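You operate a simulated robot arm through the tools that you are given. There is no shell and no other tool. Be economical: measure what you need, move in short steps, check, and stop when the job is done.

You run a simulated robot arm. Do the job below in one go: nothing can be reset, and whatever is moved stays where it is left.

## Task
Swing the big port's clamp shut, run its wing nut tight and lock carriages R1 and R3.
Fine: turn each carriage's knob till its mark points up; leave the chamber's valves and carriage R2.

Only the result counts: the job must be done as asked and must still hold three seconds after the hand-in. Knocking over, shifting, dropping, spilling or breaking anything else fails it.

## Robot
A 6-joint arm with a two-finger gripper on a trunk, on a base that drives. Base frame: it is fixed to the floor where the robot stands at the start and does not move with it; the origin is under the middle of the robot, x ahead of it, y to its left, z up. Readings come in cm, degrees, newtons and seconds.
Its first joint turns from -166.0 to 166.0 degrees. Places, roughly: big port [120, 0, 120]; big window cover (8x8x4 cm) [110, 0, 80]; carriage R2 [130, -10, 110]; knob of carriage R1 [120, 20, 100]; knob of carriage R2 [120, 0, 100]; knob of carriage R3 [120, -30, 100]; knob of the red stop block [120, -30, 100]; knob of valve V3 [120, -20, 120]; lever of valve V2 [120, -80, 90]; switch of valve V1 [130, 20, 130]. Payload 2.54 kg.
The TCP is the grasp point between the finger pads, 3 cm short of the fingertips. In the tool frame z runs along the fingers and y along their closing line. The gripper opens to 11.6 cm. The gripper's body begins 9.5 cm behind the TCP.
Orientation is told as [roll, pitch, yaw] about the base's x, y, z axes, in that order, counted from this pose: with the fingers straight down and closing along the base's y, the tool's x points along the base's -x, its y along +y and its z along -z.

## Interface
- The arm moves only by the tool step_arm. Its argument "moves" is a list of rows, each a list of 7 numbers: the shift along the tool's x, y, z in units of 50 mm (1.0 is 50 mm), then the turn, a rotation vector about the tool's x, y, z in units of 4 degrees (1.0 is 4 degrees), then the gripper command, from -1 (fully open) to 1 (shut), values between in proportion. In form: [[tx, ty, tz, rx, ry, rz, fingers], ...]. A call has 1 to 12 rows; each row shifts and turns the commanded pose from where the row before left it, along the tool's axes as they then stand. A call with a number of a shift or a turn outside -1 to 1 is refused whole. A row lasts 0.2 s, in which the tool goes at most 5 cm and 8.6 degrees; a call with a longer step from one row to the next is refused whole, and so is a gripper value outside its range. Where a pose cannot be reached the arm comes as near as it can. A force on the tool above 50 N (or 10 N above the force at the start of the call, whichever is more), or a blocked arm, ends the call early, and 0.2 s more pass. The fingers move at their own pace (about 7.2 cm/s each) and stop on an object; they squeeze with about 39 N. The grip force told is the motor's: it shows also when the fingers shut on nothing. Time passes only in rows, and 0.2 s behind the last, so rows that do not move let the fingers close. The reply holds the time, the measured pose of the TCP, the force on the tool along the base axes, the opening and the grip force, in the units named above and with some noise, with the torque about the TCP (base axes, N m) and any sound that the robot's microphone picked up.
- Cameras (640 x 400 px; columns grow to the right, rows downward): "scene" is now at [-2.86, 14.08, 144.96]; the picture's right is [-0.11, -0.99, 0.00], its down [-0.15, 0.02, -0.99] and it looks along [0.98, -0.11, -0.15] (base axes); focal length 296 px, centre (320, 200). "wrist" rides on the gripper at [6.9, -1.5, -12.2] in the tool frame; the picture's right is [0.21, 0.98, 0.00], its down [-0.83, 0.18, -0.53] and it looks along [-0.52, 0.11, 0.85] (tool axes); focal length 251 px, centre (320, 200). There is no depth. A picture from a camera that has moved, and an enlarged one, comes with that camera's place and axes in the base frame and with its lens.
- get_image(camera): a new picture of that camera. The clock stands still meanwhile.
- drive_base(legs): drives the robot by 1 to 6 legs, each [ahead, left, turn to the left] in cm, cm and degrees, along the robot's own axes; the way and the turn of a leg run together, so that a leg with both is an arc; at most 150 cm and 180 degrees a leg. The arm and the cameras ride along, it lands a little off, and it stops where it bumps. It gives what a move gives.
- pan_tilt(pan, tilt): turns the head with the scene camera to pan (to the left, within 120 degrees either way) and tilt (down, from -29 to 69), counted from straight ahead of the robot. It gives what a move gives.
- enlarge(camera, box): a new picture of the part [left, top, right, bottom] of that camera's present view, enlarged. The clock stands still meanwhile.
- job_done(): hands the job in; it is judged then, once.

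Work in short steps. Places have to be worked out from the pictures, the camera data and where the tool is seen: move nearer, look again, correct. Check each grasp and each placing, and mend what went wrong. You have 120 turns and 82 pictures in all, those below and enlarged ones among them. Open the gripper and draw the arm clear of the work before you hand the job in, unless the task says otherwise; then end with one line.

The tools are called after "Call:" as name(argument=value, ...) on one line, values as JSON. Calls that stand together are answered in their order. step_arm: Moves the arm, as the interface text tells. Its arguments: {"type":"object","properties":{"moves":{"type":"array","items":{"type":"array","items":{"type":"number"}}}},"required":["moves"]} The other tools are called the same way: drive_base (legs) drives the base; pan_tilt (pan, tilt) turns the head that bears the scene camera; get_image (camera) takes a picture; enlarge (camera, box) takes an enlarged picture of a part of a camera's view; job_done () hands the job in.

At the start:

```text
clock: 0.0
eef_pos: [51.42, -1.17, 144.13]
tcp_rot: [0.0, 0.0, 0.0]
ft_force: [1.3, -0.4, 0.4]
ft_torque: [-0.01, -0.01, 0.0]
finger_gap: 11.6
gripper_force: 0.0
robot x, y, heading: [-0.01, 0.44, -0.1]
head pan, tilt: [-6.4, 8.8]
```

scene: 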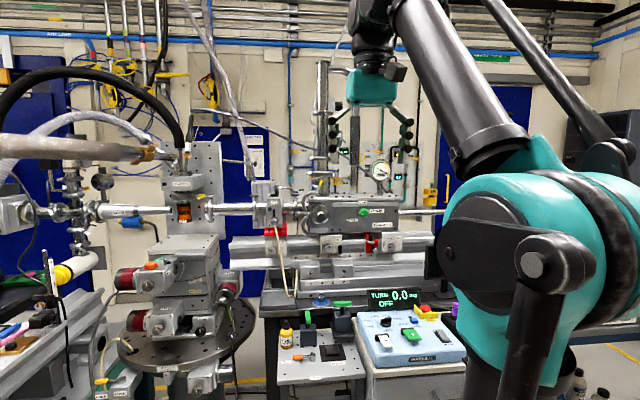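
wrist: 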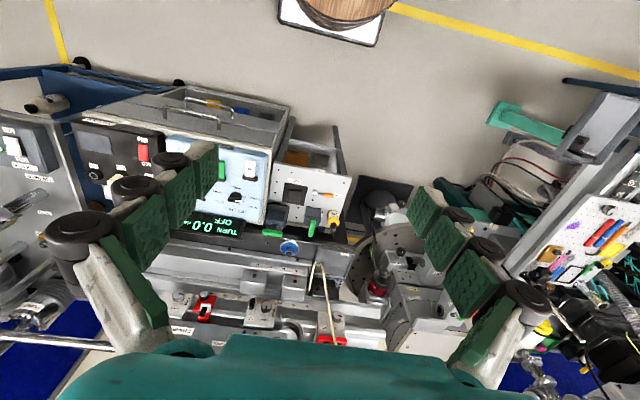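

The scene shows a rail with a chamber and carriages; I enlarge the middle to tell the parts apart.

Call:
enlarge(camera="scene", box=[220, 140, 440, 280])

Call:
enlarge(camera="scene", box=[60, 140, 280, 280])

```text
2.86 times, centred on (330, 210) of scene
camera zoom: at [-2.86, 14.08, 144.96], right [-0.11, -0.99, 0.0], down [-0.15, 0.02, -0.99], along [0.98, -0.11, -0.15], focal length 846 px, centre (291, 171)
```

zoom: 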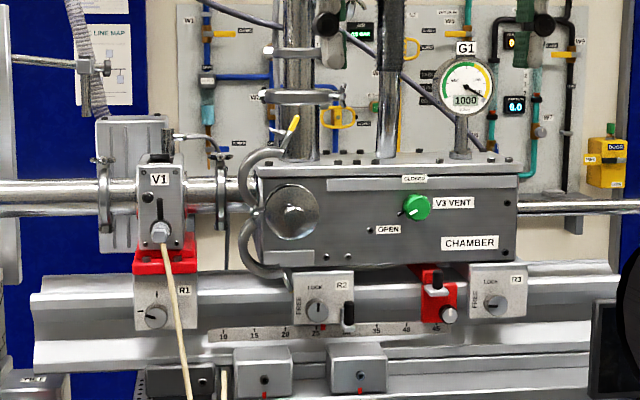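

```text
2.86 times, centred on (170, 210) of scene
camera zoom: at [-2.86, 14.08, 144.96], right [-0.11, -0.99, 0.0], down [-0.15, 0.02, -0.99], along [0.98, -0.11, -0.15], focal length 846 px, centre (749, 171)
```

zoom: 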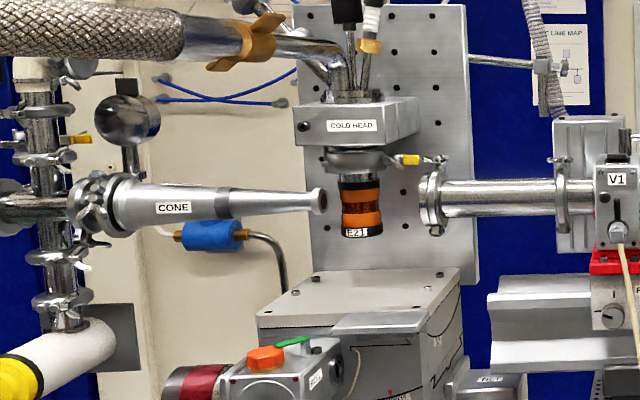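

Layout is clear. I turn the tool to point ahead (towards the rail) while moving it slightly forward.

Call:
step_arm(moves=[[-0.4, 0, 0, 0, -1, 0, -1], [-0.4, 0, 0.03, 0, -1, 0, -1], [-0.4, 0, 0.06, 0, -1, 0, -1], [-0.39, 0, 0.08, 0, -1, 0, -1], [-0.38, 0, 0.11, 0, -1, 0, -1], [-0.38, 0, 0.14, 0, -1, 0, -1], [-0.36, 0, 0.16, 0, -1, 0, -1], [-0.35, 0, 0.19, 0, -1, 0, -1], [-0.34, 0, 0.21, 0, -1, 0, -1], [-0.32, 0, 0.23, 0, -1, 0, -1], [-0.3, 0, 0.26, 0, -1, 0, -1], [-0.29, 0, 0.28, 0, -1, 0, -1]])

```text
clock: 2.6
eef_pos: [75.3, -1.24, 144.09]
tcp_rot: [0.0, -48.0, 0.0]
ft_force: [0.2, 0.3, -0.8]
ft_torque: [0.01, -0.01, 0.03]
finger_gap: 11.59
gripper_force: 0.0
robot x, y, heading: [-0.04, 0.43, 0.0]
head pan, tilt: [-6.4, 8.8]
```

Works as expected; I finish the turn to -90° in place.

Call:
step_arm(moves=[[0, 0, 0, 0, -1, 0, -1], [0, 0, 0, 0, -1, 0, -1], [0, 0, 0, 0, -1, 0, -1], [0, 0, 0, 0, -1, 0, -1], [0, 0, 0, 0, -1, 0, -1], [0, 0, 0, 0, -1, 0, -1], [0, 0, 0, 0, -1, 0, -1], [0, 0, 0, 0, -1, 0, -1], [0, 0, 0, 0, -1, 0, -1], [0, 0, 0, 0, -1, 0, -1], [0, 0, 0, 0, -0.5, 0, -1]])

Call:
get_image(camera="wrist")

Call:
get_image(camera="scene")

```text
clock: 5.0
eef_pos: [75.32, -1.6, 144.27]
tcp_rot: [0.6, -87.8, -1.3]
ft_force: [0.1, 0.5, 0.3]
ft_torque: [-0.03, 0.01, 0.0]
finger_gap: 11.58
gripper_force: 0.1
robot x, y, heading: [-0.3, 0.3, 0.1]
head pan, tilt: [-6.4, 8.8]
```

```text
77 pictures are left
camera wrist: at [62.89, -2.96, 137.8], right [0.0, 0.98, -0.21], down [-0.5, 0.19, 0.85], along [0.87, 0.11, 0.49], focal length 251 px, centre (320, 200)
```

wrist: 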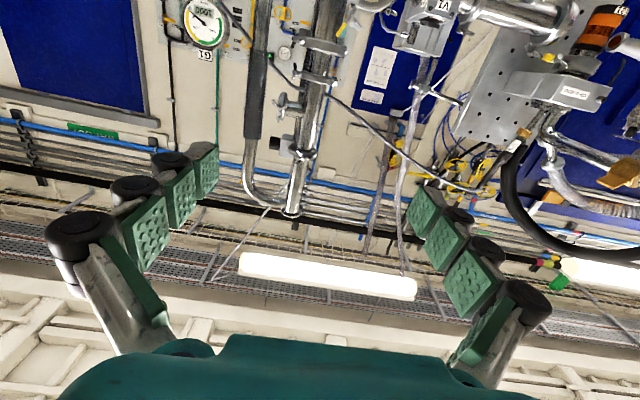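

```text
76 pictures are left
camera scene: at [-2.87, 14.08, 144.96], right [-0.11, -0.99, 0.0], down [-0.15, 0.02, -0.99], along [0.98, -0.11, -0.15], focal length 296 px, centre (320, 200)
```

scene: 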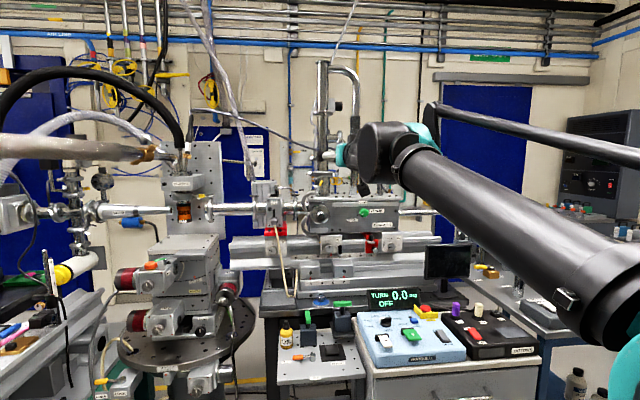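

The arm is turned. I drive ahead 22 cm to look at the port from nearer (TCP then at about x=97, still short of the chamber).

Call:
drive_base(legs=[[22, 0, 0]])

Call:
get_image(camera="scene")

```text
clock: 6.7
eef_pos: [97.38, -1.61, 144.32]
tcp_rot: [0.3, -87.8, -0.9]
ft_force: [0.3, -0.2, 0.3]
ft_torque: [0.02, -0.01, -0.01]
finger_gap: 11.58
gripper_force: 0.1
robot x, y, heading: [22.06, 0.01, 0.0]
head pan, tilt: [-6.4, 8.8]
```

```text
75 pictures are left
camera scene: at [19.2, 14.07, 144.96], right [-0.11, -0.99, 0.0], down [-0.15, 0.02, -0.99], along [0.98, -0.11, -0.15], focal length 296 px, centre (320, 200)
```

scene: 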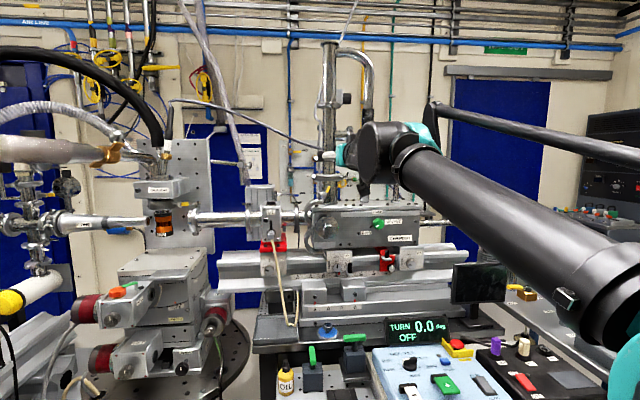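

I enlarge the port/clamp area and the carriages.

Call:
enlarge(camera="scene", box=[285, 180, 381, 240])

Call:
enlarge(camera="scene", box=[230, 190, 440, 320])

```text
6.67 times, centred on (333, 210) of scene
camera zoom: at [19.2, 14.07, 144.96], right [-0.11, -0.99, 0.0], down [-0.15, 0.02, -0.99], along [0.98, -0.11, -0.15], focal length 1974 px, centre (233, 133)
```

zoom: 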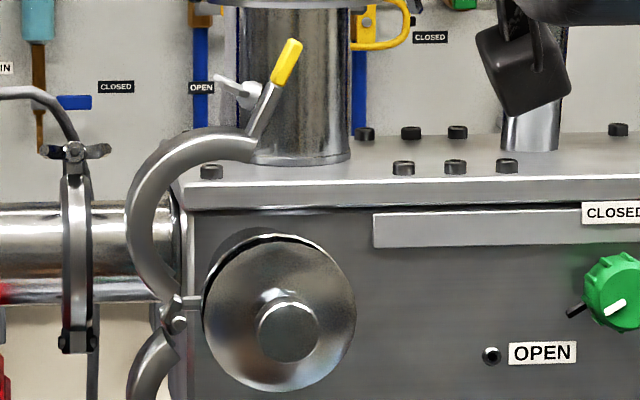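

```text
3.05 times, centred on (335, 255) of scene
camera zoom: at [19.2, 14.07, 144.96], right [-0.11, -0.99, 0.0], down [-0.15, 0.02, -0.99], along [0.98, -0.11, -0.15], focal length 902 px, centre (274, 32)
```

zoom: 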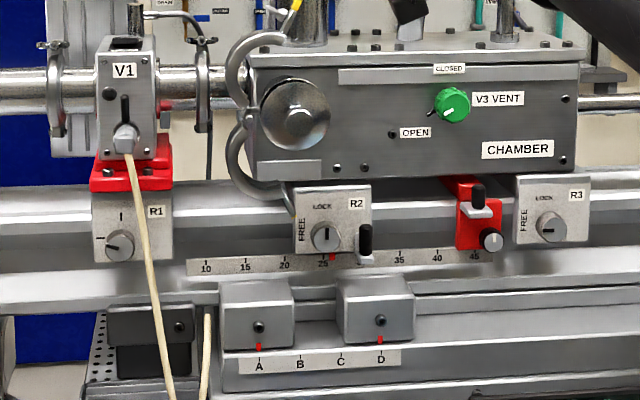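

Call:
enlarge(camera="scene", box=[300, 200, 364, 280])

Call:
enlarge(camera="scene", box=[246, 225, 294, 285])

```text
5.00 times, centred on (332, 240) of scene
camera zoom: at [19.2, 14.07, 144.96], right [-0.11, -0.99, 0.0], down [-0.15, 0.02, -0.99], along [0.98, -0.11, -0.15], focal length 1480 px, centre (260, 0)
```

zoom: 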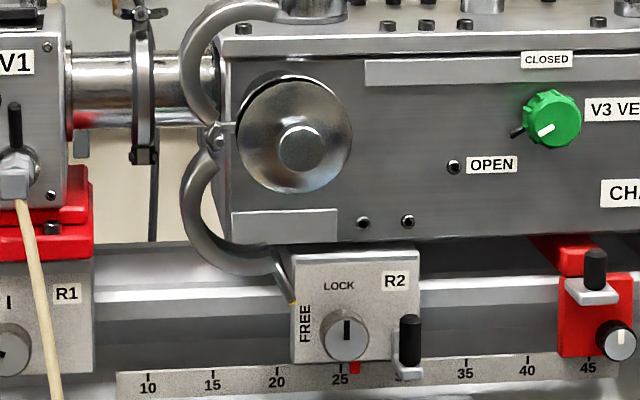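

```text
6.67 times, centred on (270, 255) of scene
camera zoom: at [19.2, 14.07, 144.96], right [-0.11, -0.99, 0.0], down [-0.15, 0.02, -0.99], along [0.98, -0.11, -0.15], focal length 1974 px, centre (653, -167)
```

zoom: 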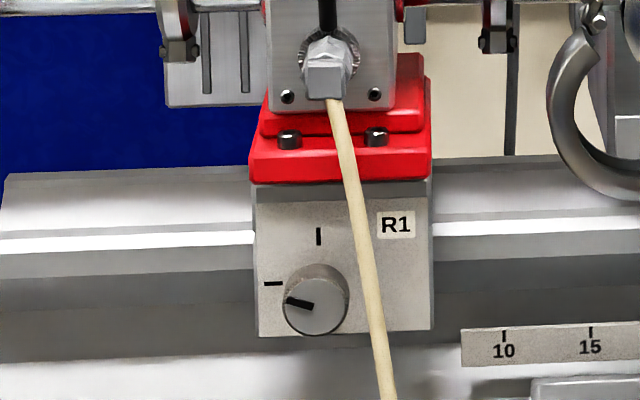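

The clamp is two half rings hinged left of the cover disc, upper with a yellow-tipped end. I lower the tool to about z=112 to view it with the wrist camera.

Call:
step_arm(moves=[[0.8, 0, 0, 0, 0, 0, -1], [0.8, 0, 0, 0, 0, 0, -1], [0.8, 0, 0, 0, 0, 0, -1], [0.8, 0, 0, 0, 0, 0, -1], [0.8, 0, 0, 0, 0, 0, -1], [0.8, 0, 0, 0, 0, 0, -1], [0.8, 0, 0, 0, 0, 0, -1], [0.8, 0, 0, 0, 0, 0, -1]])

Call:
get_image(camera="wrist")

Call:
get_image(camera="scene")

```text
clock: 8.5
eef_pos: [95.99, -1.67, 112.18]
tcp_rot: [0.1, -87.8, -0.8]
ft_force: [0.2, -0.8, -0.5]
ft_torque: [-0.01, -0.02, 0.02]
finger_gap: 11.61
gripper_force: 0.1
robot x, y, heading: [22.4, -0.04, -0.3]
head pan, tilt: [-6.4, 8.8]
```

```text
70 pictures are left
camera wrist: at [83.56, -3.08, 105.77], right [0.0, 0.98, -0.21], down [-0.5, 0.19, 0.85], along [0.87, 0.11, 0.49], focal length 251 px, centre (320, 200)
```

wrist: 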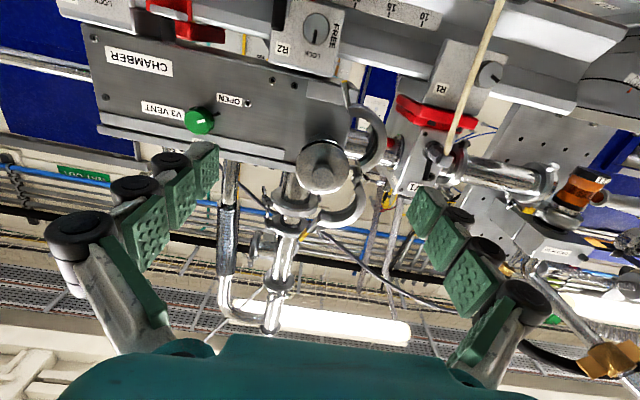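

```text
69 pictures are left
camera scene: at [19.18, 14.07, 144.96], right [-0.11, -0.99, 0.0], down [-0.15, 0.02, -0.99], along [0.98, -0.11, -0.15], focal length 296 px, centre (320, 200)
```

scene: 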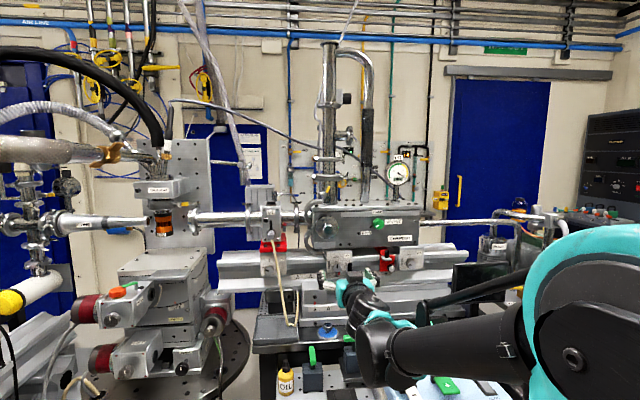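

Call:
enlarge(camera="wrist", box=[270, 60, 430, 240])

Call:
enlarge(camera="scene", box=[304, 172, 352, 232])

```text
2.22 times, centred on (350, 150) of wrist
camera zoom: at [83.56, -3.08, 105.77], right [0.0, 0.98, -0.21], down [-0.5, 0.19, 0.85], along [0.87, 0.11, 0.49], focal length 559 px, centre (253, 311)
```

zoom: 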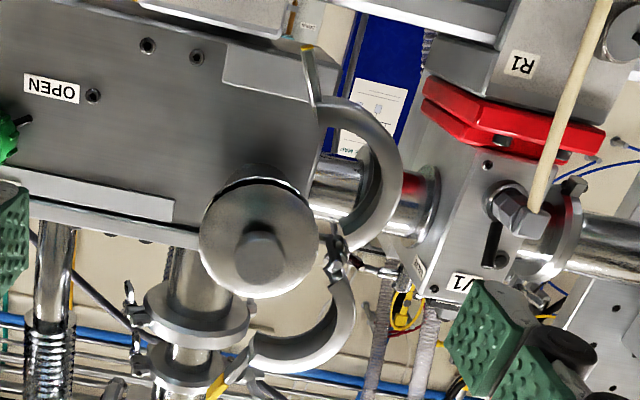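

```text
6.67 times, centred on (328, 202) of scene
camera zoom: at [19.18, 14.07, 144.96], right [-0.11, -0.99, 0.0], down [-0.15, 0.02, -0.99], along [0.98, -0.11, -0.15], focal length 1974 px, centre (267, 187)
```

zoom: 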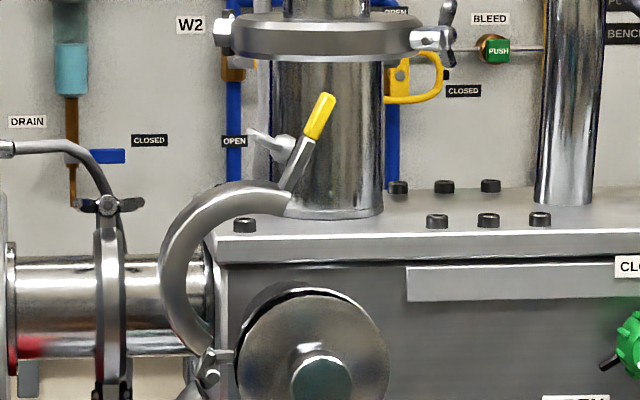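

Triangulation puts the cover disc at about (116.6, 0.6, 120), the yellow tip at (119, 0, 133.5), the R1 knob at (124.3, 21.3, 103) and the R3 knob near (124.3, -33, 103). I look closely at the R3 knob's mark.

Call:
enlarge(camera="scene", box=[372, 235, 432, 275])

Call:
enlarge(camera="scene", box=[330, 260, 480, 380])

```text
10.00 times, centred on (402, 255) of scene
camera zoom: at [19.18, 14.07, 144.96], right [-0.11, -0.99, 0.0], down [-0.15, 0.02, -0.99], along [0.98, -0.11, -0.15], focal length 2961 px, centre (-500, -350)
```

zoom: 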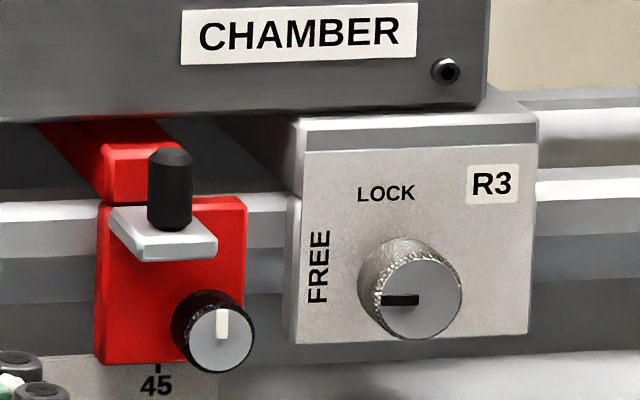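

```text
3.33 times, centred on (405, 320) of scene
camera zoom: at [19.18, 14.07, 144.96], right [-0.11, -0.99, 0.0], down [-0.15, 0.02, -0.99], along [0.98, -0.11, -0.15], focal length 987 px, centre (37, -200)
```

zoom: 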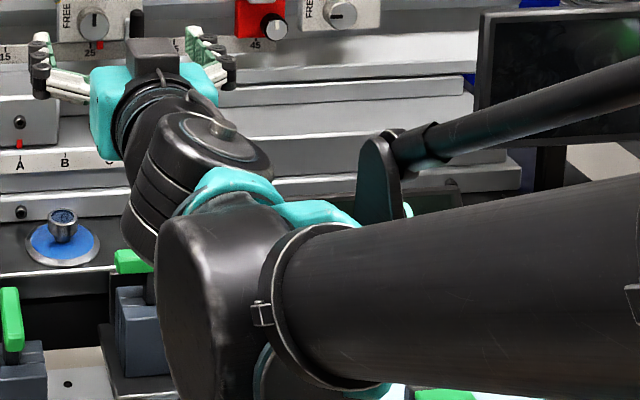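

R3's mark points left (FREE), so it needs 90° clockwise as seen (positive tool rz). I move in front of R3, gripper part-open, still well short of it.

Call:
step_arm(moves=[[0.22, -0.78, 0.16, 0, -0.07, 0, 0.0], [0.22, -0.78, 0.16, 0, -0.07, 0, 0.0], [0.22, -0.78, 0.16, 0, -0.07, 0, 0.0], [0.22, -0.78, 0.16, 0, -0.07, 0, 0.0], [0.22, -0.78, 0.16, 0, -0.07, 0, 0.0], [0.22, -0.78, 0.16, 0, -0.07, 0, 0.0], [0.22, -0.78, 0.16, 0, -0.07, 0, 0.0], [0.22, -0.78, 0.16, 0, -0.07, 0, 0.0]])

Call:
get_image(camera="wrist")

Call:
get_image(camera="scene")

```text
clock: 10.3
eef_pos: [101.4, -29.55, 103.54]
tcp_rot: [-172.8, -89.9, 172.3]
ft_force: [-1.1, 0.4, -0.9]
ft_torque: [-0.04, 0.01, -0.02]
finger_gap: 5.82
gripper_force: 0.0
out of reach, approached as far as the arm can: row 1, 2
robot x, y, heading: [21.8, 0.16, -0.3]
head pan, tilt: [-6.4, 8.8]
```

```text
64 pictures are left
camera wrist: at [89.18, -31.06, 96.59], right [0.01, 0.98, -0.21], down [-0.53, 0.19, 0.82], along [0.85, 0.11, 0.52], focal length 251 px, centre (320, 200)
```

wrist: 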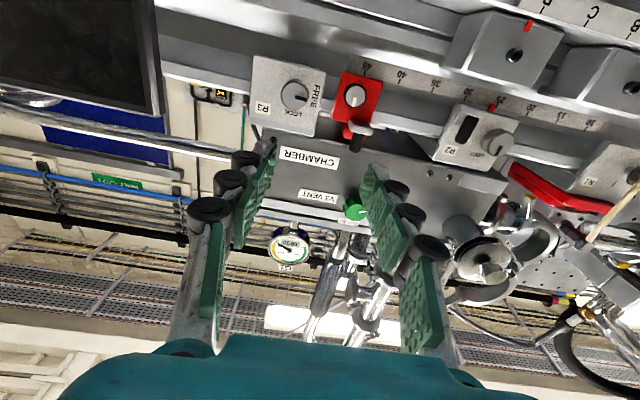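

```text
63 pictures are left
camera scene: at [19.17, 14.09, 144.96], right [-0.11, -0.99, 0.0], down [-0.15, 0.02, -0.99], along [0.98, -0.11, -0.15], focal length 296 px, centre (320, 200)
```

scene: 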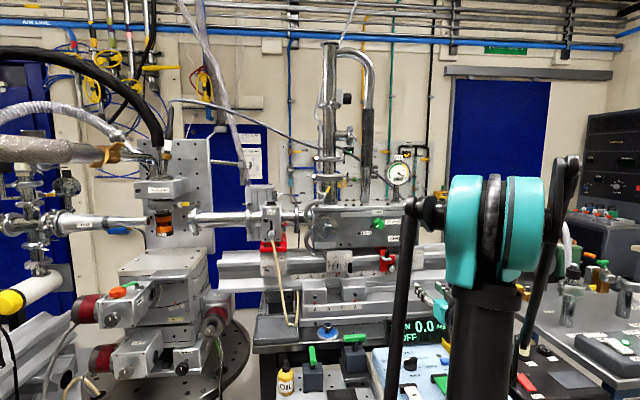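

The wrist ray confirms the R3 knob at (124.3, -33.2, 103.2). I line up with it and go ahead to x≈116 (tips ~119).

Call:
step_arm(moves=[[0.02, -0.37, 0.2, 0, 0, 0, 0.05], [0.02, -0.36, 0.3, 0, 0, 0, 0.05], [0, 0, 0.6, 0, 0, 0, 0.05], [0, 0, 0.6, 0, 0, 0, 0.05], [0, 0, 0.6, 0, 0, 0, 0.05], [0, 0, 0.5, 0, 0, 0, 0.05]])

Call:
get_image(camera="wrist")

```text
clock: 11.7
eef_pos: [115.4, -33.47, 103.26]
tcp_rot: [169.0, -89.9, -169.5]
ft_force: [-0.3, 0.7, 0.3]
ft_torque: [0.01, 0.01, 0.04]
finger_gap: 5.53
gripper_force: 0.1
robot x, y, heading: [22.29, -0.16, 0.1]
head pan, tilt: [-6.4, 8.8]
```

```text
62 pictures are left
camera wrist: at [103.19, -34.93, 96.33], right [0.01, 0.98, -0.21], down [-0.53, 0.19, 0.83], along [0.85, 0.11, 0.52], focal length 251 px, centre (320, 200)
```

wrist: 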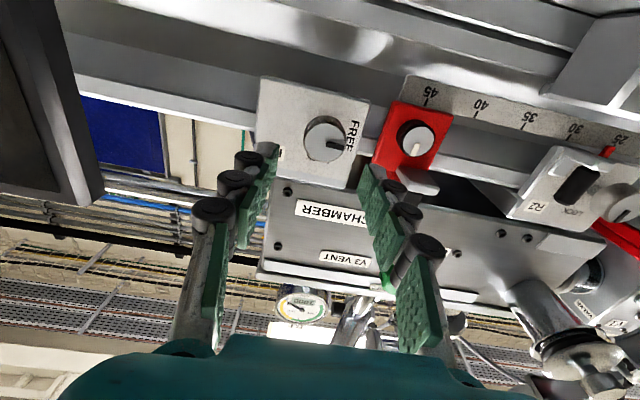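

Alignment is right (knob at y≈-33.4, z≈103.2). I go ahead 7.2 cm so that the fingers straddle the knob, then close.

Call:
step_arm(moves=[[0, 0, 0.4, 0, 0, 0, 0.05], [0, 0, 0.4, 0, 0, 0, 0.05], [0, 0, 0.4, 0, 0, 0, 0.05], [0, 0, 0.24, 0, 0, 0, 0.05], [0, 0, 0, 0, 0, 0, 1], [0, 0, 0, 0, 0, 0, 1], [0, 0, 0, 0, 0, 0, 1]])

Call:
get_image(camera="wrist")

```text
clock: 13.3
eef_pos: [122.84, -33.35, 103.28]
tcp_rot: [-137.4, -90.0, 137.1]
ft_force: [-5.4, 25.6, -5.5]
ft_torque: [0.06, 0.05, 0.81]
finger_gap: 3.32
gripper_force: 45.4
robot x, y, heading: [22.2, 0.07, -0.2]
head pan, tilt: [-6.4, 8.8]
```

```text
61 pictures are left
camera wrist: at [110.45, -34.71, 96.35], right [0.01, 0.98, -0.22], down [-0.53, 0.19, 0.83], along [0.85, 0.11, 0.52], focal length 251 px, centre (320, 200)
```

wrist: 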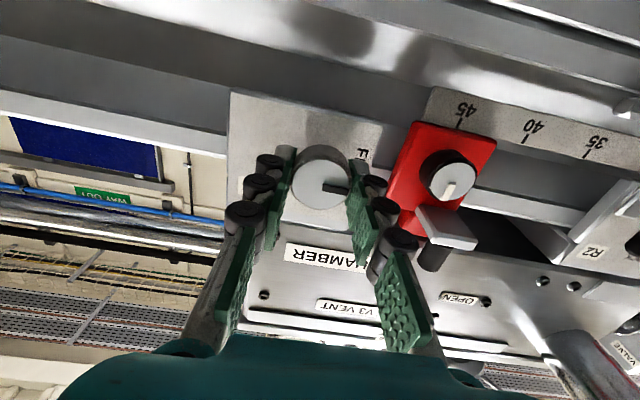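

Knob gripped (3.3 cm) with some sideways strain; I ease 2 mm to +y and begin turning clockwise (first 24°).

Call:
step_arm(moves=[[0, 0.04, 0, 0, 0, 0, 1], [0, 0, 0, 0, 0, 1, 1], [0, 0, 0, 0, 0, 1, 1], [0, 0, 0, 0, 0, 1, 1], [0, 0, 0, 0, 0, 1, 1], [0, 0, 0, 0, 0, 1, 1], [0, 0, 0, 0, 0, 1, 1]])

Call:
get_image(camera="wrist")

```text
clock: 14.9
eef_pos: [122.68, -33.38, 103.21]
tcp_rot: [90.1, -66.0, -90.5]
ft_force: [-9.0, 28.2, -16.8]
ft_torque: [0.01, 0.63, 0.78]
finger_gap: 3.34
gripper_force: 44.8
robot x, y, heading: [21.84, -0.11, -0.2]
head pan, tilt: [-6.4, 8.8]
```

```text
60 pictures are left
camera wrist: at [110.48, -31.79, 96.33], right [0.01, 0.98, 0.2], down [-0.54, -0.17, 0.83], along [0.84, -0.12, 0.52], focal length 251 px, centre (320, 200)
```

wrist: 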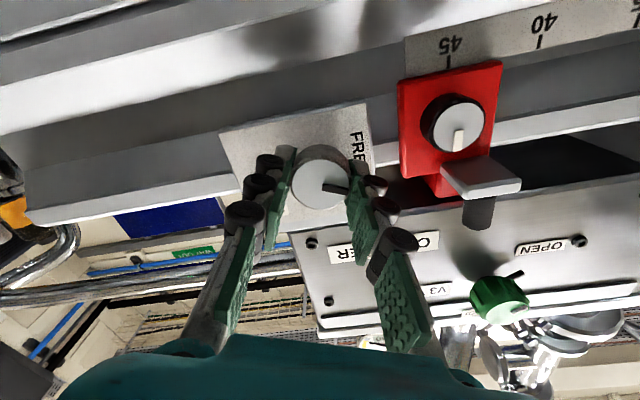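

The knob turns with the gripper. I ease the strain slightly and turn on by 40°.

Call:
step_arm(moves=[[0.04, 0.06, 0, 0, 0, 0, 1], [0, 0, 0, 0, 0, 1, 1], [0, 0, 0, 0, 0, 1, 1], [0, 0, 0, 0, 0, 1, 1], [0, 0, 0, 0, 0, 1, 1], [0, 0, 0, 0, 0, 1, 1], [0, 0, 0, 0, 0, 1, 1], [0, 0, 0, 0, 0, 1, 1], [0, 0, 0, 0, 0, 1, 1], [0, 0, 0, 0, 0, 1, 1], [0, 0, 0, 0, 0, 1, 1]])

```text
clock: 17.3
eef_pos: [122.61, -33.2, 103.15]
tcp_rot: [90.0, -25.9, -90.8]
ft_force: [12.4, -29.3, 4.5]
ft_torque: [-0.02, -0.17, -0.65]
finger_gap: 3.3
gripper_force: 45.0
robot x, y, heading: [22.39, -0.35, -0.0]
head pan, tilt: [-6.4, 8.8]
```

64° done; another 26° with the strain eased back.

Call:
step_arm(moves=[[-0.025, -0.01, 0, 0, 0, 0, 1], [0, 0, 0, 0, 0, 1, 1], [0, 0, 0, 0, 0, 1, 1], [0, 0, 0, 0, 0, 1, 1], [0, 0, 0, 0, 0, 1, 1], [0, 0, 0, 0, 0, 1, 1], [0, 0, 0, 0, 0, 1, 1], [0, 0, 0, 0, 0, 0.5, 1]])

Call:
get_image(camera="wrist")

```text
clock: 19.1
eef_pos: [122.67, -33.31, 103.03]
tcp_rot: [90.0, 0.2, -90.8]
ft_force: [-25.6, -21.8, -35.1]
ft_torque: [-0.2, 0.82, -0.4]
finger_gap: 3.31
gripper_force: 45.4
robot x, y, heading: [21.77, 0.05, -0.0]
head pan, tilt: [-6.4, 8.8]
```

```text
59 pictures are left
camera wrist: at [110.48, -26.31, 101.6], right [0.0, 0.21, 0.98], down [-0.54, -0.82, 0.18], along [0.84, -0.53, 0.11], focal length 251 px, centre (320, 200)
```

wrist: 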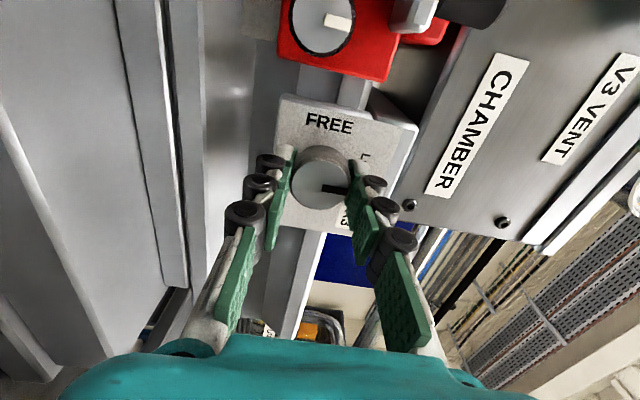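

The mark points up now. I release and draw back to look.

Call:
step_arm(moves=[[0, 0, 0, 0, 0, 0, 0.05], [0, 0, 0, 0, 0, 0, 0.05], [0, 0, 0, 0, 0, 0, 0.05], [0, 0, -0.5, 0, 0, 0, 0.05], [0, 0, -0.7, 0, 0, 0, 0.05], [0, 0, -0.7, 0, 0, 0, 0.05], [0, 0, -0.7, 0, 0, 0, 0.05]])

Call:
get_image(camera="wrist")

Call:
get_image(camera="scene")

```text
clock: 20.7
eef_pos: [109.63, -33.2, 103.19]
tcp_rot: [90.1, 0.1, -90.6]
ft_force: [0.0, -0.3, -0.1]
ft_torque: [0.02, -0.01, -0.01]
finger_gap: 5.52
gripper_force: 0.0
robot x, y, heading: [21.94, 0.12, -0.1]
head pan, tilt: [-6.4, 8.8]
```

```text
58 pictures are left
camera wrist: at [97.47, -26.17, 101.63], right [0.0, 0.21, 0.98], down [-0.54, -0.82, 0.18], along [0.84, -0.53, 0.12], focal length 251 px, centre (320, 200)
```

wrist: 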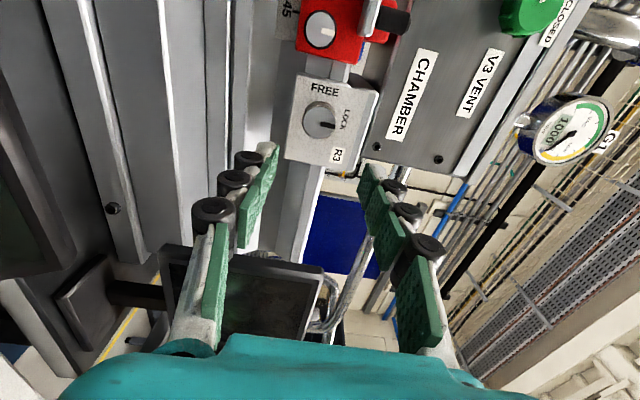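

```text
57 pictures are left
camera scene: at [19.21, 14.06, 144.96], right [-0.11, -0.99, 0.0], down [-0.15, 0.02, -0.99], along [0.98, -0.11, -0.15], focal length 296 px, centre (320, 200)
```

scene: 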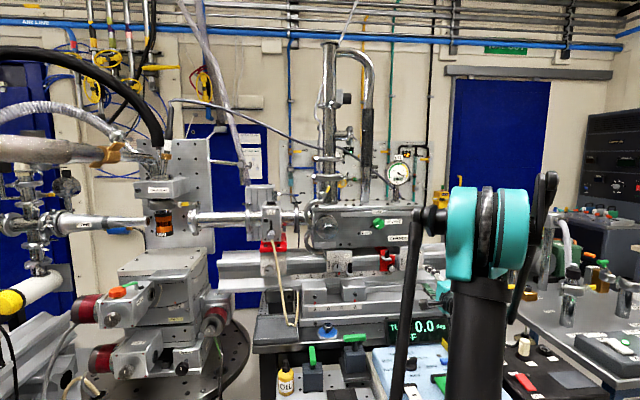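

Call:
enlarge(camera="wrist", box=[285, 70, 381, 170])

```text
4.00 times, centred on (333, 120) of wrist
camera zoom: at [97.47, -26.17, 101.63], right [0.0, 0.21, 0.98], down [-0.54, -0.82, 0.18], along [0.84, -0.53, 0.12], focal length 1006 px, centre (268, 520)
```

zoom: 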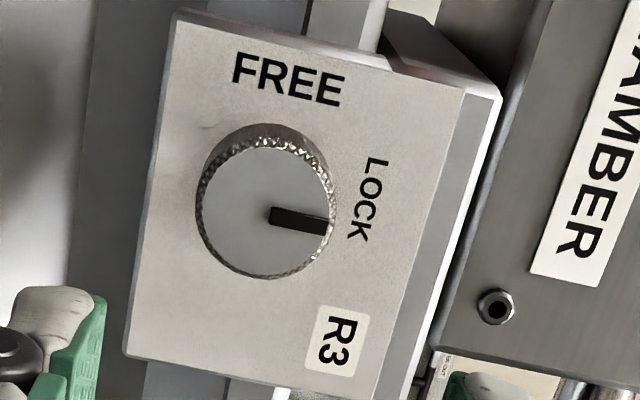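

R3's mark lines up with LOCK. Now I draw back a bit and travel left to R1 (knob at about y=21.3), keeping the tips short of the hanging cord (x≈117–123).

Call:
step_arm(moves=[[0.3, 0, -0.5, 0, 0, 0, 0.05], [0.6, 0, -0.5, 0, 0, 0, 0.05], [0.8, 0, -0.4, 0, 0, 0, 0.05], [0.8, 0, -0.2, 0, 0, 0, 0.05], [0.8, 0, 0, 0, 0, 0, 0.05], [0.8, 0, 0, 0, 0, 0, 0.05], [0.8, 0, 0, 0, 0, 0, 0.05]])

Call:
step_arm(moves=[[0.8, 0, 0, 0, 0, 0, 0.05], [0.8, 0, 0, 0, 0, 0, 0.05], [0.8, 0, 0, 0, 0, 0, 0.05], [0.8, 0, 0, 0, 0, 0, 0.05], [0.8, 0, 0, 0, 0, 0, 0.05], [0.8, 0, 0, 0, 0, 0, 0.05], [0.8, 0, 0, 0, 0, 0, 0.05], [0.4, 0, 0, 0, 0, 0, 0.05]])

Call:
get_image(camera="wrist")

Call:
get_image(camera="scene")

```text
clock: 22.3
eef_pos: [101.74, -8.45, 103.07]
tcp_rot: [90.1, 0.0, -90.5]
ft_force: [0.8, 0.3, -0.8]
ft_torque: [-0.01, -0.02, 0.0]
finger_gap: 5.48
gripper_force: 0.0
robot x, y, heading: [21.99, -0.16, 0.1]
head pan, tilt: [-6.4, 8.8]
```

```text
clock: 24.1
eef_pos: [102.05, 21.64, 103.3]
tcp_rot: [90.1, 0.0, -90.7]
ft_force: [-0.4, -0.3, 0.7]
ft_torque: [-0.03, 0.02, 0.0]
finger_gap: 5.5
gripper_force: 0.1
robot x, y, heading: [22.16, 0.08, -0.3]
head pan, tilt: [-6.4, 8.8]
```

```text
55 pictures are left
camera wrist: at [90.0, 28.65, 101.79], right [0.0, 0.21, 0.98], down [-0.54, -0.82, 0.18], along [0.84, -0.53, 0.12], focal length 251 px, centre (320, 200)
```

wrist: 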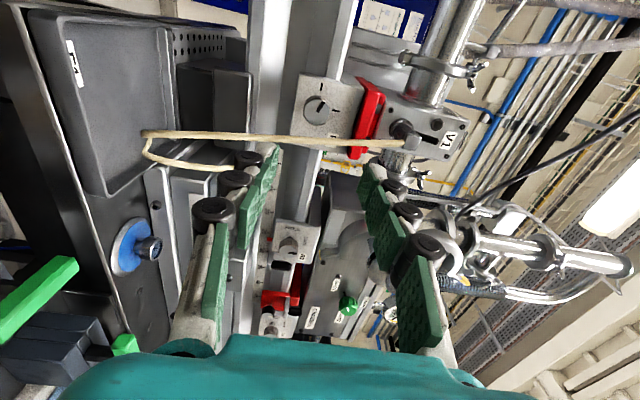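

```text
54 pictures are left
camera scene: at [19.19, 14.06, 144.96], right [-0.11, -0.99, 0.0], down [-0.15, 0.02, -0.99], along [0.98, -0.11, -0.15], focal length 296 px, centre (320, 200)
```

scene: 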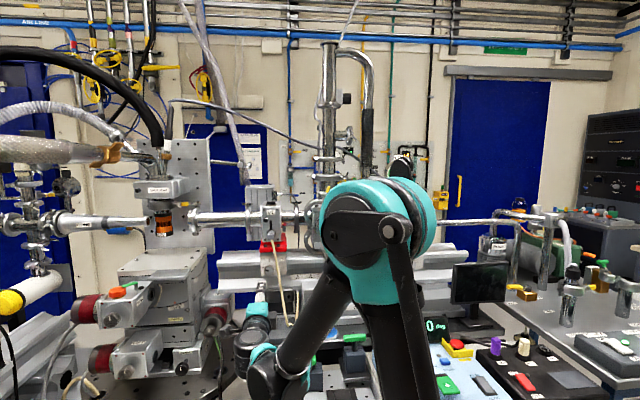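

Call:
enlarge(camera="wrist", box=[270, 60, 390, 180])

```text
3.33 times, centred on (330, 120) of wrist
camera zoom: at [90.0, 28.65, 101.79], right [0.0, 0.21, 0.98], down [-0.54, -0.82, 0.18], along [0.84, -0.53, 0.12], focal length 838 px, centre (287, 467)
```

zoom: 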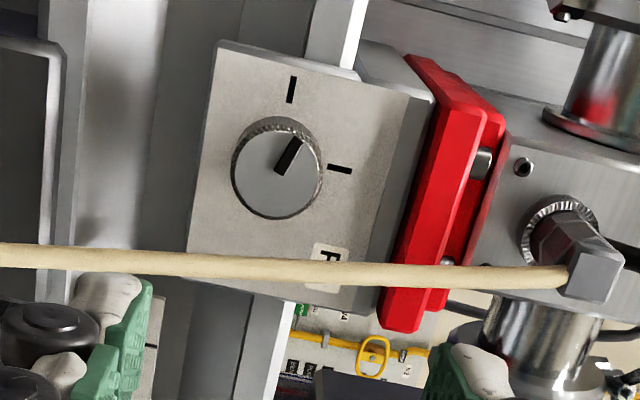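

R1's knob sits near (123.5, 20.8, 103.2), mark about 12° above left; the cord runs ~2.7 cm to its right. I approach with near-vertical jaws, narrower opening, and look again.

Call:
step_arm(moves=[[-0.16, 0, 0.3, 0, 0, -1, 0.2], [0, 0, 0.3, 0, 0, -1, 0.2], [0, 0, 0.3, 0, 0, -1, 0.2], [0, 0, 0.3, 0, 0, -1, 0.2], [0, 0, 0.3, 0, 0, -1, 0.2], [0, 0, 0.3, 0, 0, -1, 0.2], [0, 0, 0.2, 0, 0, -0.25, 0.2]])

Call:
get_image(camera="wrist")

```text
clock: 25.7
eef_pos: [112.2, 20.74, 103.2]
tcp_rot: [90.1, -25.0, -90.6]
ft_force: [0.1, 0.7, 0.1]
ft_torque: [-0.02, 0.0, 0.01]
finger_gap: 4.62
gripper_force: 0.0
robot x, y, heading: [21.85, 0.19, 0.0]
head pan, tilt: [-6.4, 8.8]
```

```text
52 pictures are left
camera wrist: at [100.05, 26.4, 98.93], right [0.01, 0.61, 0.79], down [-0.54, -0.67, 0.51], along [0.84, -0.43, 0.33], focal length 251 px, centre (320, 200)
```

wrist: 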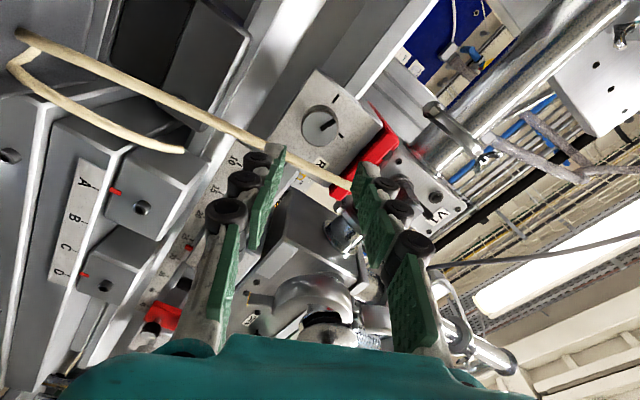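

Knob centre refined to (124, 21.0, 103.0). Small shift, then forward to straddle it.

Call:
step_arm(moves=[[0.07, -0.01, 0.2, 0, 0, 0, 0.2], [0, 0, 0.4, 0, 0, 0, 0.2], [0, 0, 0.4, 0, 0, 0, 0.2], [0, 0, 0.4, 0, 0, 0, 0.2], [0, 0, 0.3, 0, 0, 0, 0.2]])

Call:
get_image(camera="wrist")

```text
clock: 26.9
eef_pos: [120.84, 20.9, 103.09]
tcp_rot: [90.2, -25.0, -90.5]
ft_force: [-0.2, -0.7, 0.7]
ft_torque: [-0.01, 0.01, -0.01]
finger_gap: 4.65
gripper_force: 0.1
robot x, y, heading: [22.18, 0.11, -0.1]
head pan, tilt: [-6.4, 8.8]
```

```text
51 pictures are left
camera wrist: at [108.57, 26.57, 98.8], right [0.01, 0.61, 0.79], down [-0.54, -0.67, 0.51], along [0.84, -0.43, 0.33], focal length 251 px, centre (320, 200)
```

wrist: 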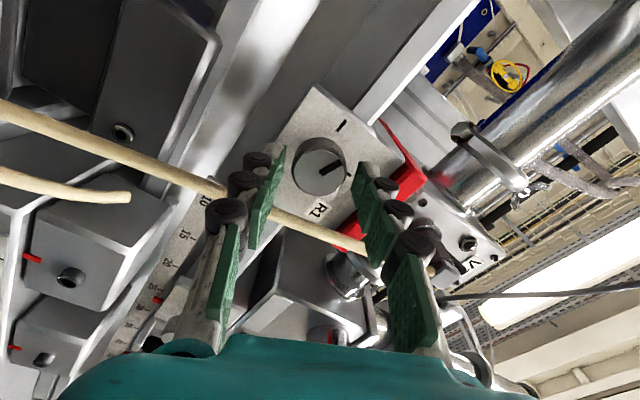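

No contact so far and the knob is centred. I go in 1.9 cm and close.

Call:
step_arm(moves=[[0, 0, 0.2, 0, 0, 0, 0.2], [0, 0, 0.18, 0, 0, 0, 0.2], [0, 0, 0, 0, 0, 0, 1], [0, 0, 0, 0, 0, 0, 1]])

```text
clock: 27.9
eef_pos: [122.56, 20.93, 102.89]
tcp_rot: [90.1, -25.0, -90.6]
ft_force: [-1.8, -0.2, -3.5]
ft_torque: [-0.03, 0.01, 0.05]
finger_gap: 3.41
gripper_force: 45.2
robot x, y, heading: [21.98, -0.04, -0.1]
head pan, tilt: [-6.4, 8.8]
```

Well centred grip. I turn clockwise 35° and look.

Call:
step_arm(moves=[[0, 0, 0, 0, 0, 1, 1], [0, 0, 0, 0, 0, 1, 1], [0, 0, 0, 0, 0, 1, 1], [0, 0, 0, 0, 0, 1, 1], [0, 0, 0, 0, 0, 1, 1], [0, 0, 0, 0, 0, 1, 1], [0, 0, 0, 0, 0, 1, 1], [0, 0, 0, 0, 0, 1, 1], [0, 0, 0, 0, 0, 0.75, 1]])

Call:
get_image(camera="wrist")

```text
clock: 29.9
eef_pos: [122.63, 20.94, 103.18]
tcp_rot: [90.1, 9.9, -90.6]
ft_force: [22.6, 5.6, 23.8]
ft_torque: [-0.05, -0.09, 0.06]
finger_gap: 3.42
gripper_force: 44.9
robot x, y, heading: [22.05, -0.25, 0.0]
head pan, tilt: [-6.4, 8.8]
```

```text
50 pictures are left
camera wrist: at [110.49, 28.01, 102.78], right [0.0, 0.04, 1.0], down [-0.54, -0.84, 0.03], along [0.84, -0.54, 0.02], focal length 251 px, centre (320, 200)
```

wrist: 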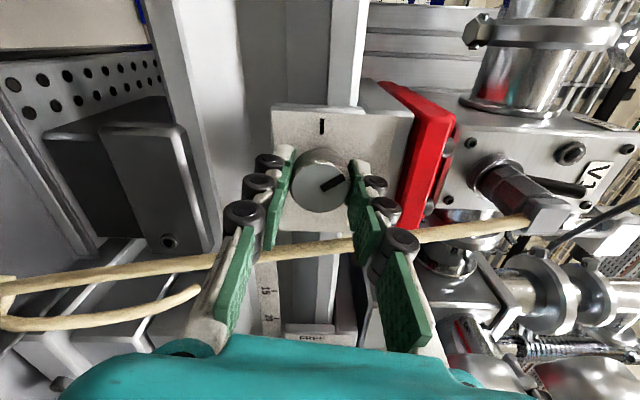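

Turned as wanted; about 40° remain. I open, turn back 35° and regrip.

Call:
step_arm(moves=[[0, 0, 0, 0, 0, 0, 0.2], [0, 0, 0, 0, 0, 0, 0.2], [0, 0, 0, 0, 0, -1, 0.2], [0, 0, 0, 0, 0, -1, 0.2], [0, 0, 0, 0, 0, -1, 0.2], [0, 0, 0, 0, 0, -1, 0.2], [0, 0, 0, 0, 0, -1, 0.2], [0, 0, 0, 0, 0, -1, 0.2], [0, 0, 0, 0, 0, -1, 0.2], [0, 0, 0, 0, 0, -1, 0.2], [0, 0, 0, 0, 0, 0, 1], [0, 0, 0, 0, 0, 0, 1]])

Call:
enlarge(camera="wrist", box=[240, 110, 400, 230])

```text
clock: 32.5
eef_pos: [122.57, 20.93, 103.08]
tcp_rot: [90.1, -22.0, -90.6]
ft_force: [3.1, -0.4, 5.0]
ft_torque: [-0.04, -0.17, 0.07]
finger_gap: 3.41
gripper_force: 45.1
robot x, y, heading: [22.19, -0.14, -0.2]
head pan, tilt: [-6.4, 8.8]
```

```text
3.33 times, centred on (320, 170) of wrist
camera zoom: at [110.45, 26.74, 99.06], right [0.0, 0.57, 0.82], down [-0.54, -0.69, 0.48], along [0.84, -0.45, 0.3], focal length 838 px, centre (320, 300)
```

zoom: 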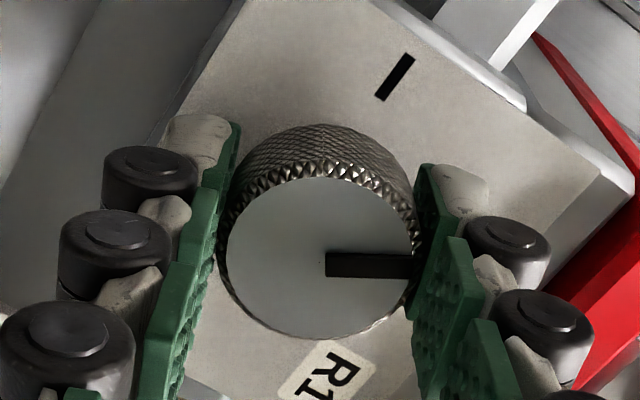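

The mark now lies along the closing line, i.e. ~22° short of up. I turn 22° more.

Call:
step_arm(moves=[[0, 0, 0, 0, 0, 1, 1], [0, 0, 0, 0, 0, 1, 1], [0, 0, 0, 0, 0, 1, 1], [0, 0, 0, 0, 0, 1, 1], [0, 0, 0, 0, 0, 1, 1], [0, 0, 0, 0, 0, 0.5, 1]])

Call:
enlarge(camera="wrist", box=[240, 90, 400, 230])

```text
clock: 33.9
eef_pos: [122.54, 20.95, 103.0]
tcp_rot: [90.1, 0.0, -90.5]
ft_force: [9.8, 1.6, 13.4]
ft_torque: [0.01, -0.16, -0.05]
finger_gap: 3.41
gripper_force: 45.1
robot x, y, heading: [22.07, 0.11, -0.1]
head pan, tilt: [-6.4, 8.8]
```

```text
2.86 times, centred on (320, 160) of wrist
camera zoom: at [110.46, 27.83, 101.56], right [0.0, 0.21, 0.98], down [-0.54, -0.82, 0.18], along [0.84, -0.53, 0.12], focal length 718 px, centre (320, 314)
```

zoom: 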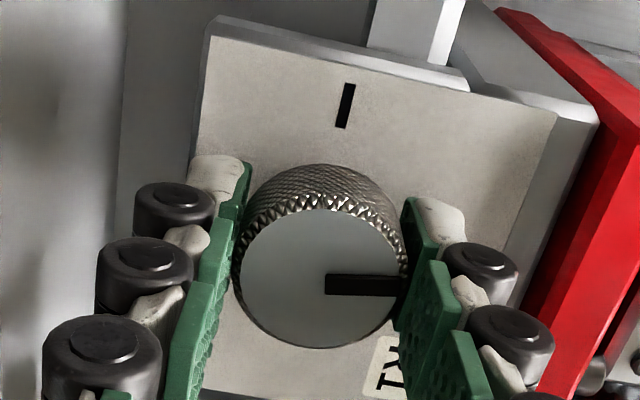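

Compared with the plate's edge the mark is still ~9° short; I turn 9° more and look after release.

Call:
step_arm(moves=[[0, 0, 0, 0, 0, 1, 1], [0, 0, 0, 0, 0, 1, 1], [0, 0, 0, 0, 0, 0.25, 1], [0, 0, 0, 0, 0, 0, 0.2], [0, 0, 0, 0, 0, 0, 0.2], [0, 0, -0.5, 0, 0, 0, 0.2], [0, 0, -0.7, 0, 0, 0, 0.2], [0, 0, -0.7, 0, 0, 0, 0.2], [0, 0, -0.7, 0, 0, 0, 0.2]])

Call:
enlarge(camera="wrist", box=[270, 70, 390, 160])

Call:
get_image(camera="scene")

```text
clock: 35.9
eef_pos: [109.48, 20.94, 103.07]
tcp_rot: [89.9, 9.0, -90.6]
ft_force: [0.6, 0.6, -0.5]
ft_torque: [0.02, -0.03, -0.01]
finger_gap: 4.66
gripper_force: 0.0
robot x, y, heading: [21.91, 0.06, -0.0]
head pan, tilt: [-6.4, 8.8]
```

```text
4.44 times, centred on (330, 115) of wrist
camera zoom: at [97.34, 28.09, 102.61], right [0.0, 0.06, 1.0], down [-0.54, -0.84, 0.05], along [0.84, -0.54, 0.03], focal length 1118 px, centre (276, 578)
```

zoom: 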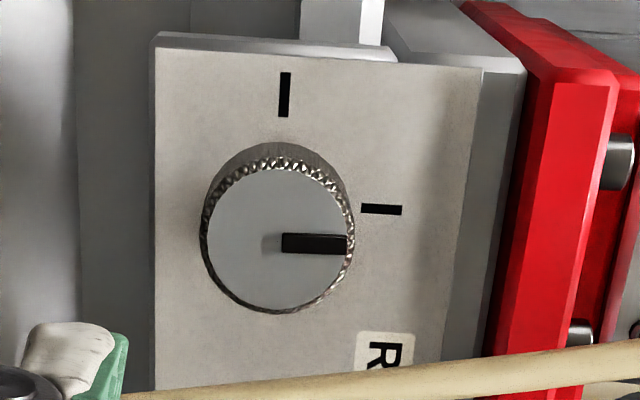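

```text
46 pictures are left
camera scene: at [19.22, 14.08, 144.96], right [-0.11, -0.99, 0.0], down [-0.15, 0.02, -0.99], along [0.98, -0.11, -0.15], focal length 296 px, centre (320, 200)
```

scene: 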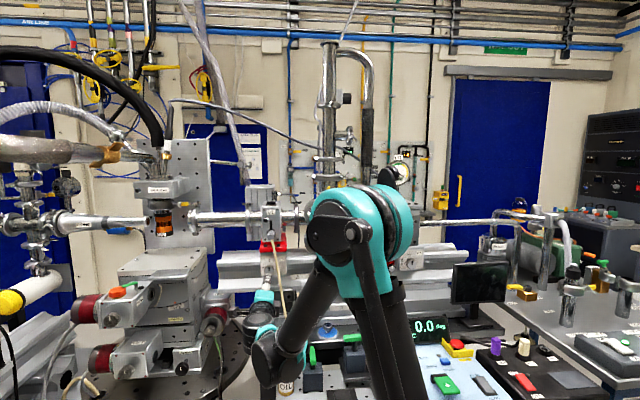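

R1's mark is now parallel to its upper tick: both knobs done. Next the clamp: I draw back and rise to the upper half's yellow tip (about y=0, z=133) to view it closely.

Call:
step_arm(moves=[[0, 0, -0.6, 0, 0, 0, 0.2], [0, 0, -0.5, 0, 0, 0, 0.2], [-0.262, 0.649, 0, 0, 0, 0, 0.2], [-0.262, 0.649, 0, 0, 0, 0, 0.2], [-0.262, 0.649, 0, 0, 0, 0, 0.2], [-0.262, 0.649, 0, 0, 0, 0, 0.2], [-0.262, 0.649, 0, 0, 0, 0, 0.2], [-0.262, 0.649, 0, 0, 0, 0, 0.2], [-0.262, 0.649, 0, 0, 0, 0, 0.2], [-0.262, 0.649, 0, 0, 0, 0, 0.2], [-0.262, 0.649, 0, 0, 0, 0, 0.2], [-0.262, 0.649, 0, 0, 0, 0, 0.2]])

Call:
step_arm(moves=[[0, 0, 0, 0, 0, -1, 0.2], [0, 0, 0, 0, 0, -1, 0.2], [0, 0, 0, 0, 0, -1, 0.2], [0, 0, 0, 0, 0, -1, 0.2], [0, 0, 0, 0, 0, -1, 0.2], [0, 0, 0, 0, 0, -1, 0.2], [0, 0, 0, 0, 0, -1, 0.2], [0, 0, 0, 0, 0, -1, 0.2], [0, 0, 0, 0, 0, -1, 0.2], [0, 0, 0, 0, 0, -1, 0.2], [0, 0, 0, 0, 0, -1, 0.2], [0, 0, 0, 0, 0, -1, 0.2]])

Call:
get_image(camera="wrist")

Call:
get_image(camera="scene")

```text
clock: 38.5
eef_pos: [103.84, 2.94, 133.15]
tcp_rot: [90.0, 8.9, -90.5]
ft_force: [-0.2, 0.1, -0.2]
ft_torque: [0.0, 0.0, 0.0]
finger_gap: 4.66
gripper_force: 0.1
robot x, y, heading: [21.93, 0.16, -0.2]
head pan, tilt: [-6.4, 8.8]
```

```text
clock: 41.1
eef_pos: [103.94, 2.97, 133.05]
tcp_rot: [90.0, -39.1, -90.7]
ft_force: [-0.3, 0.0, 0.3]
ft_torque: [0.01, 0.01, 0.0]
finger_gap: 4.64
gripper_force: 0.1
robot x, y, heading: [22.18, 0.08, -0.0]
head pan, tilt: [-6.4, 8.8]
```

```text
45 pictures are left
camera wrist: at [91.74, 7.47, 127.55], right [0.01, 0.78, 0.62], down [-0.54, -0.52, 0.66], along [0.84, -0.34, 0.42], focal length 251 px, centre (320, 200)
```

wrist: 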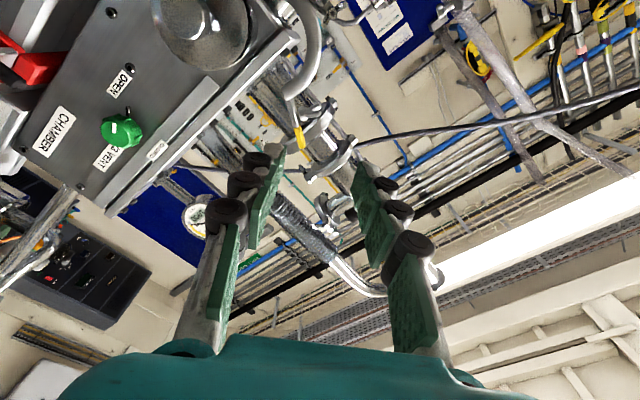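

```text
44 pictures are left
camera scene: at [19.2, 14.07, 144.96], right [-0.11, -0.99, 0.0], down [-0.15, 0.02, -0.99], along [0.98, -0.11, -0.15], focal length 296 px, centre (320, 200)
```

scene: 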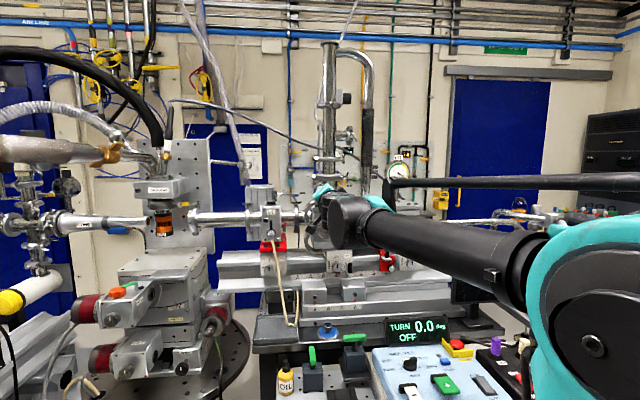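

Call:
enlarge(camera="wrist", box=[240, 30, 380, 180])

Call:
enlarge(camera="scene", box=[300, 175, 370, 235])

```text
2.67 times, centred on (310, 105) of wrist
camera zoom: at [91.74, 7.47, 127.55], right [0.01, 0.78, 0.62], down [-0.54, -0.52, 0.66], along [0.84, -0.34, 0.42], focal length 670 px, centre (347, 453)
```

zoom: 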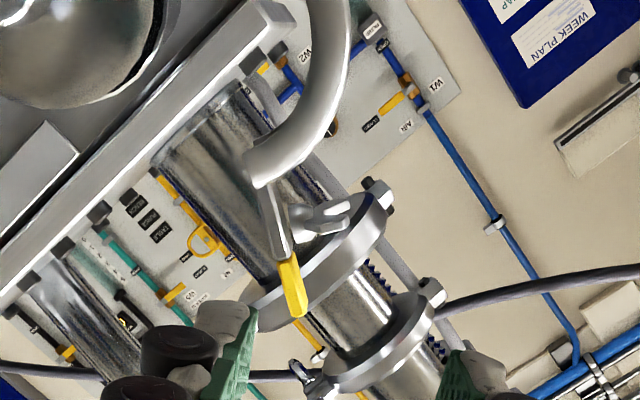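

```text
6.67 times, centred on (335, 205) of scene
camera zoom: at [19.2, 14.07, 144.96], right [-0.11, -0.99, 0.0], down [-0.15, 0.02, -0.99], along [0.98, -0.11, -0.15], focal length 1974 px, centre (220, 167)
```

zoom: 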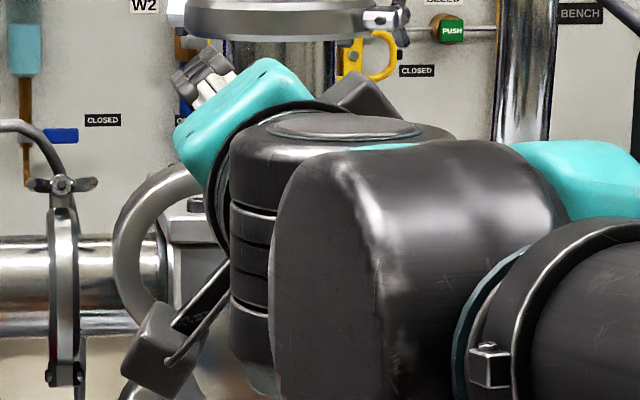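

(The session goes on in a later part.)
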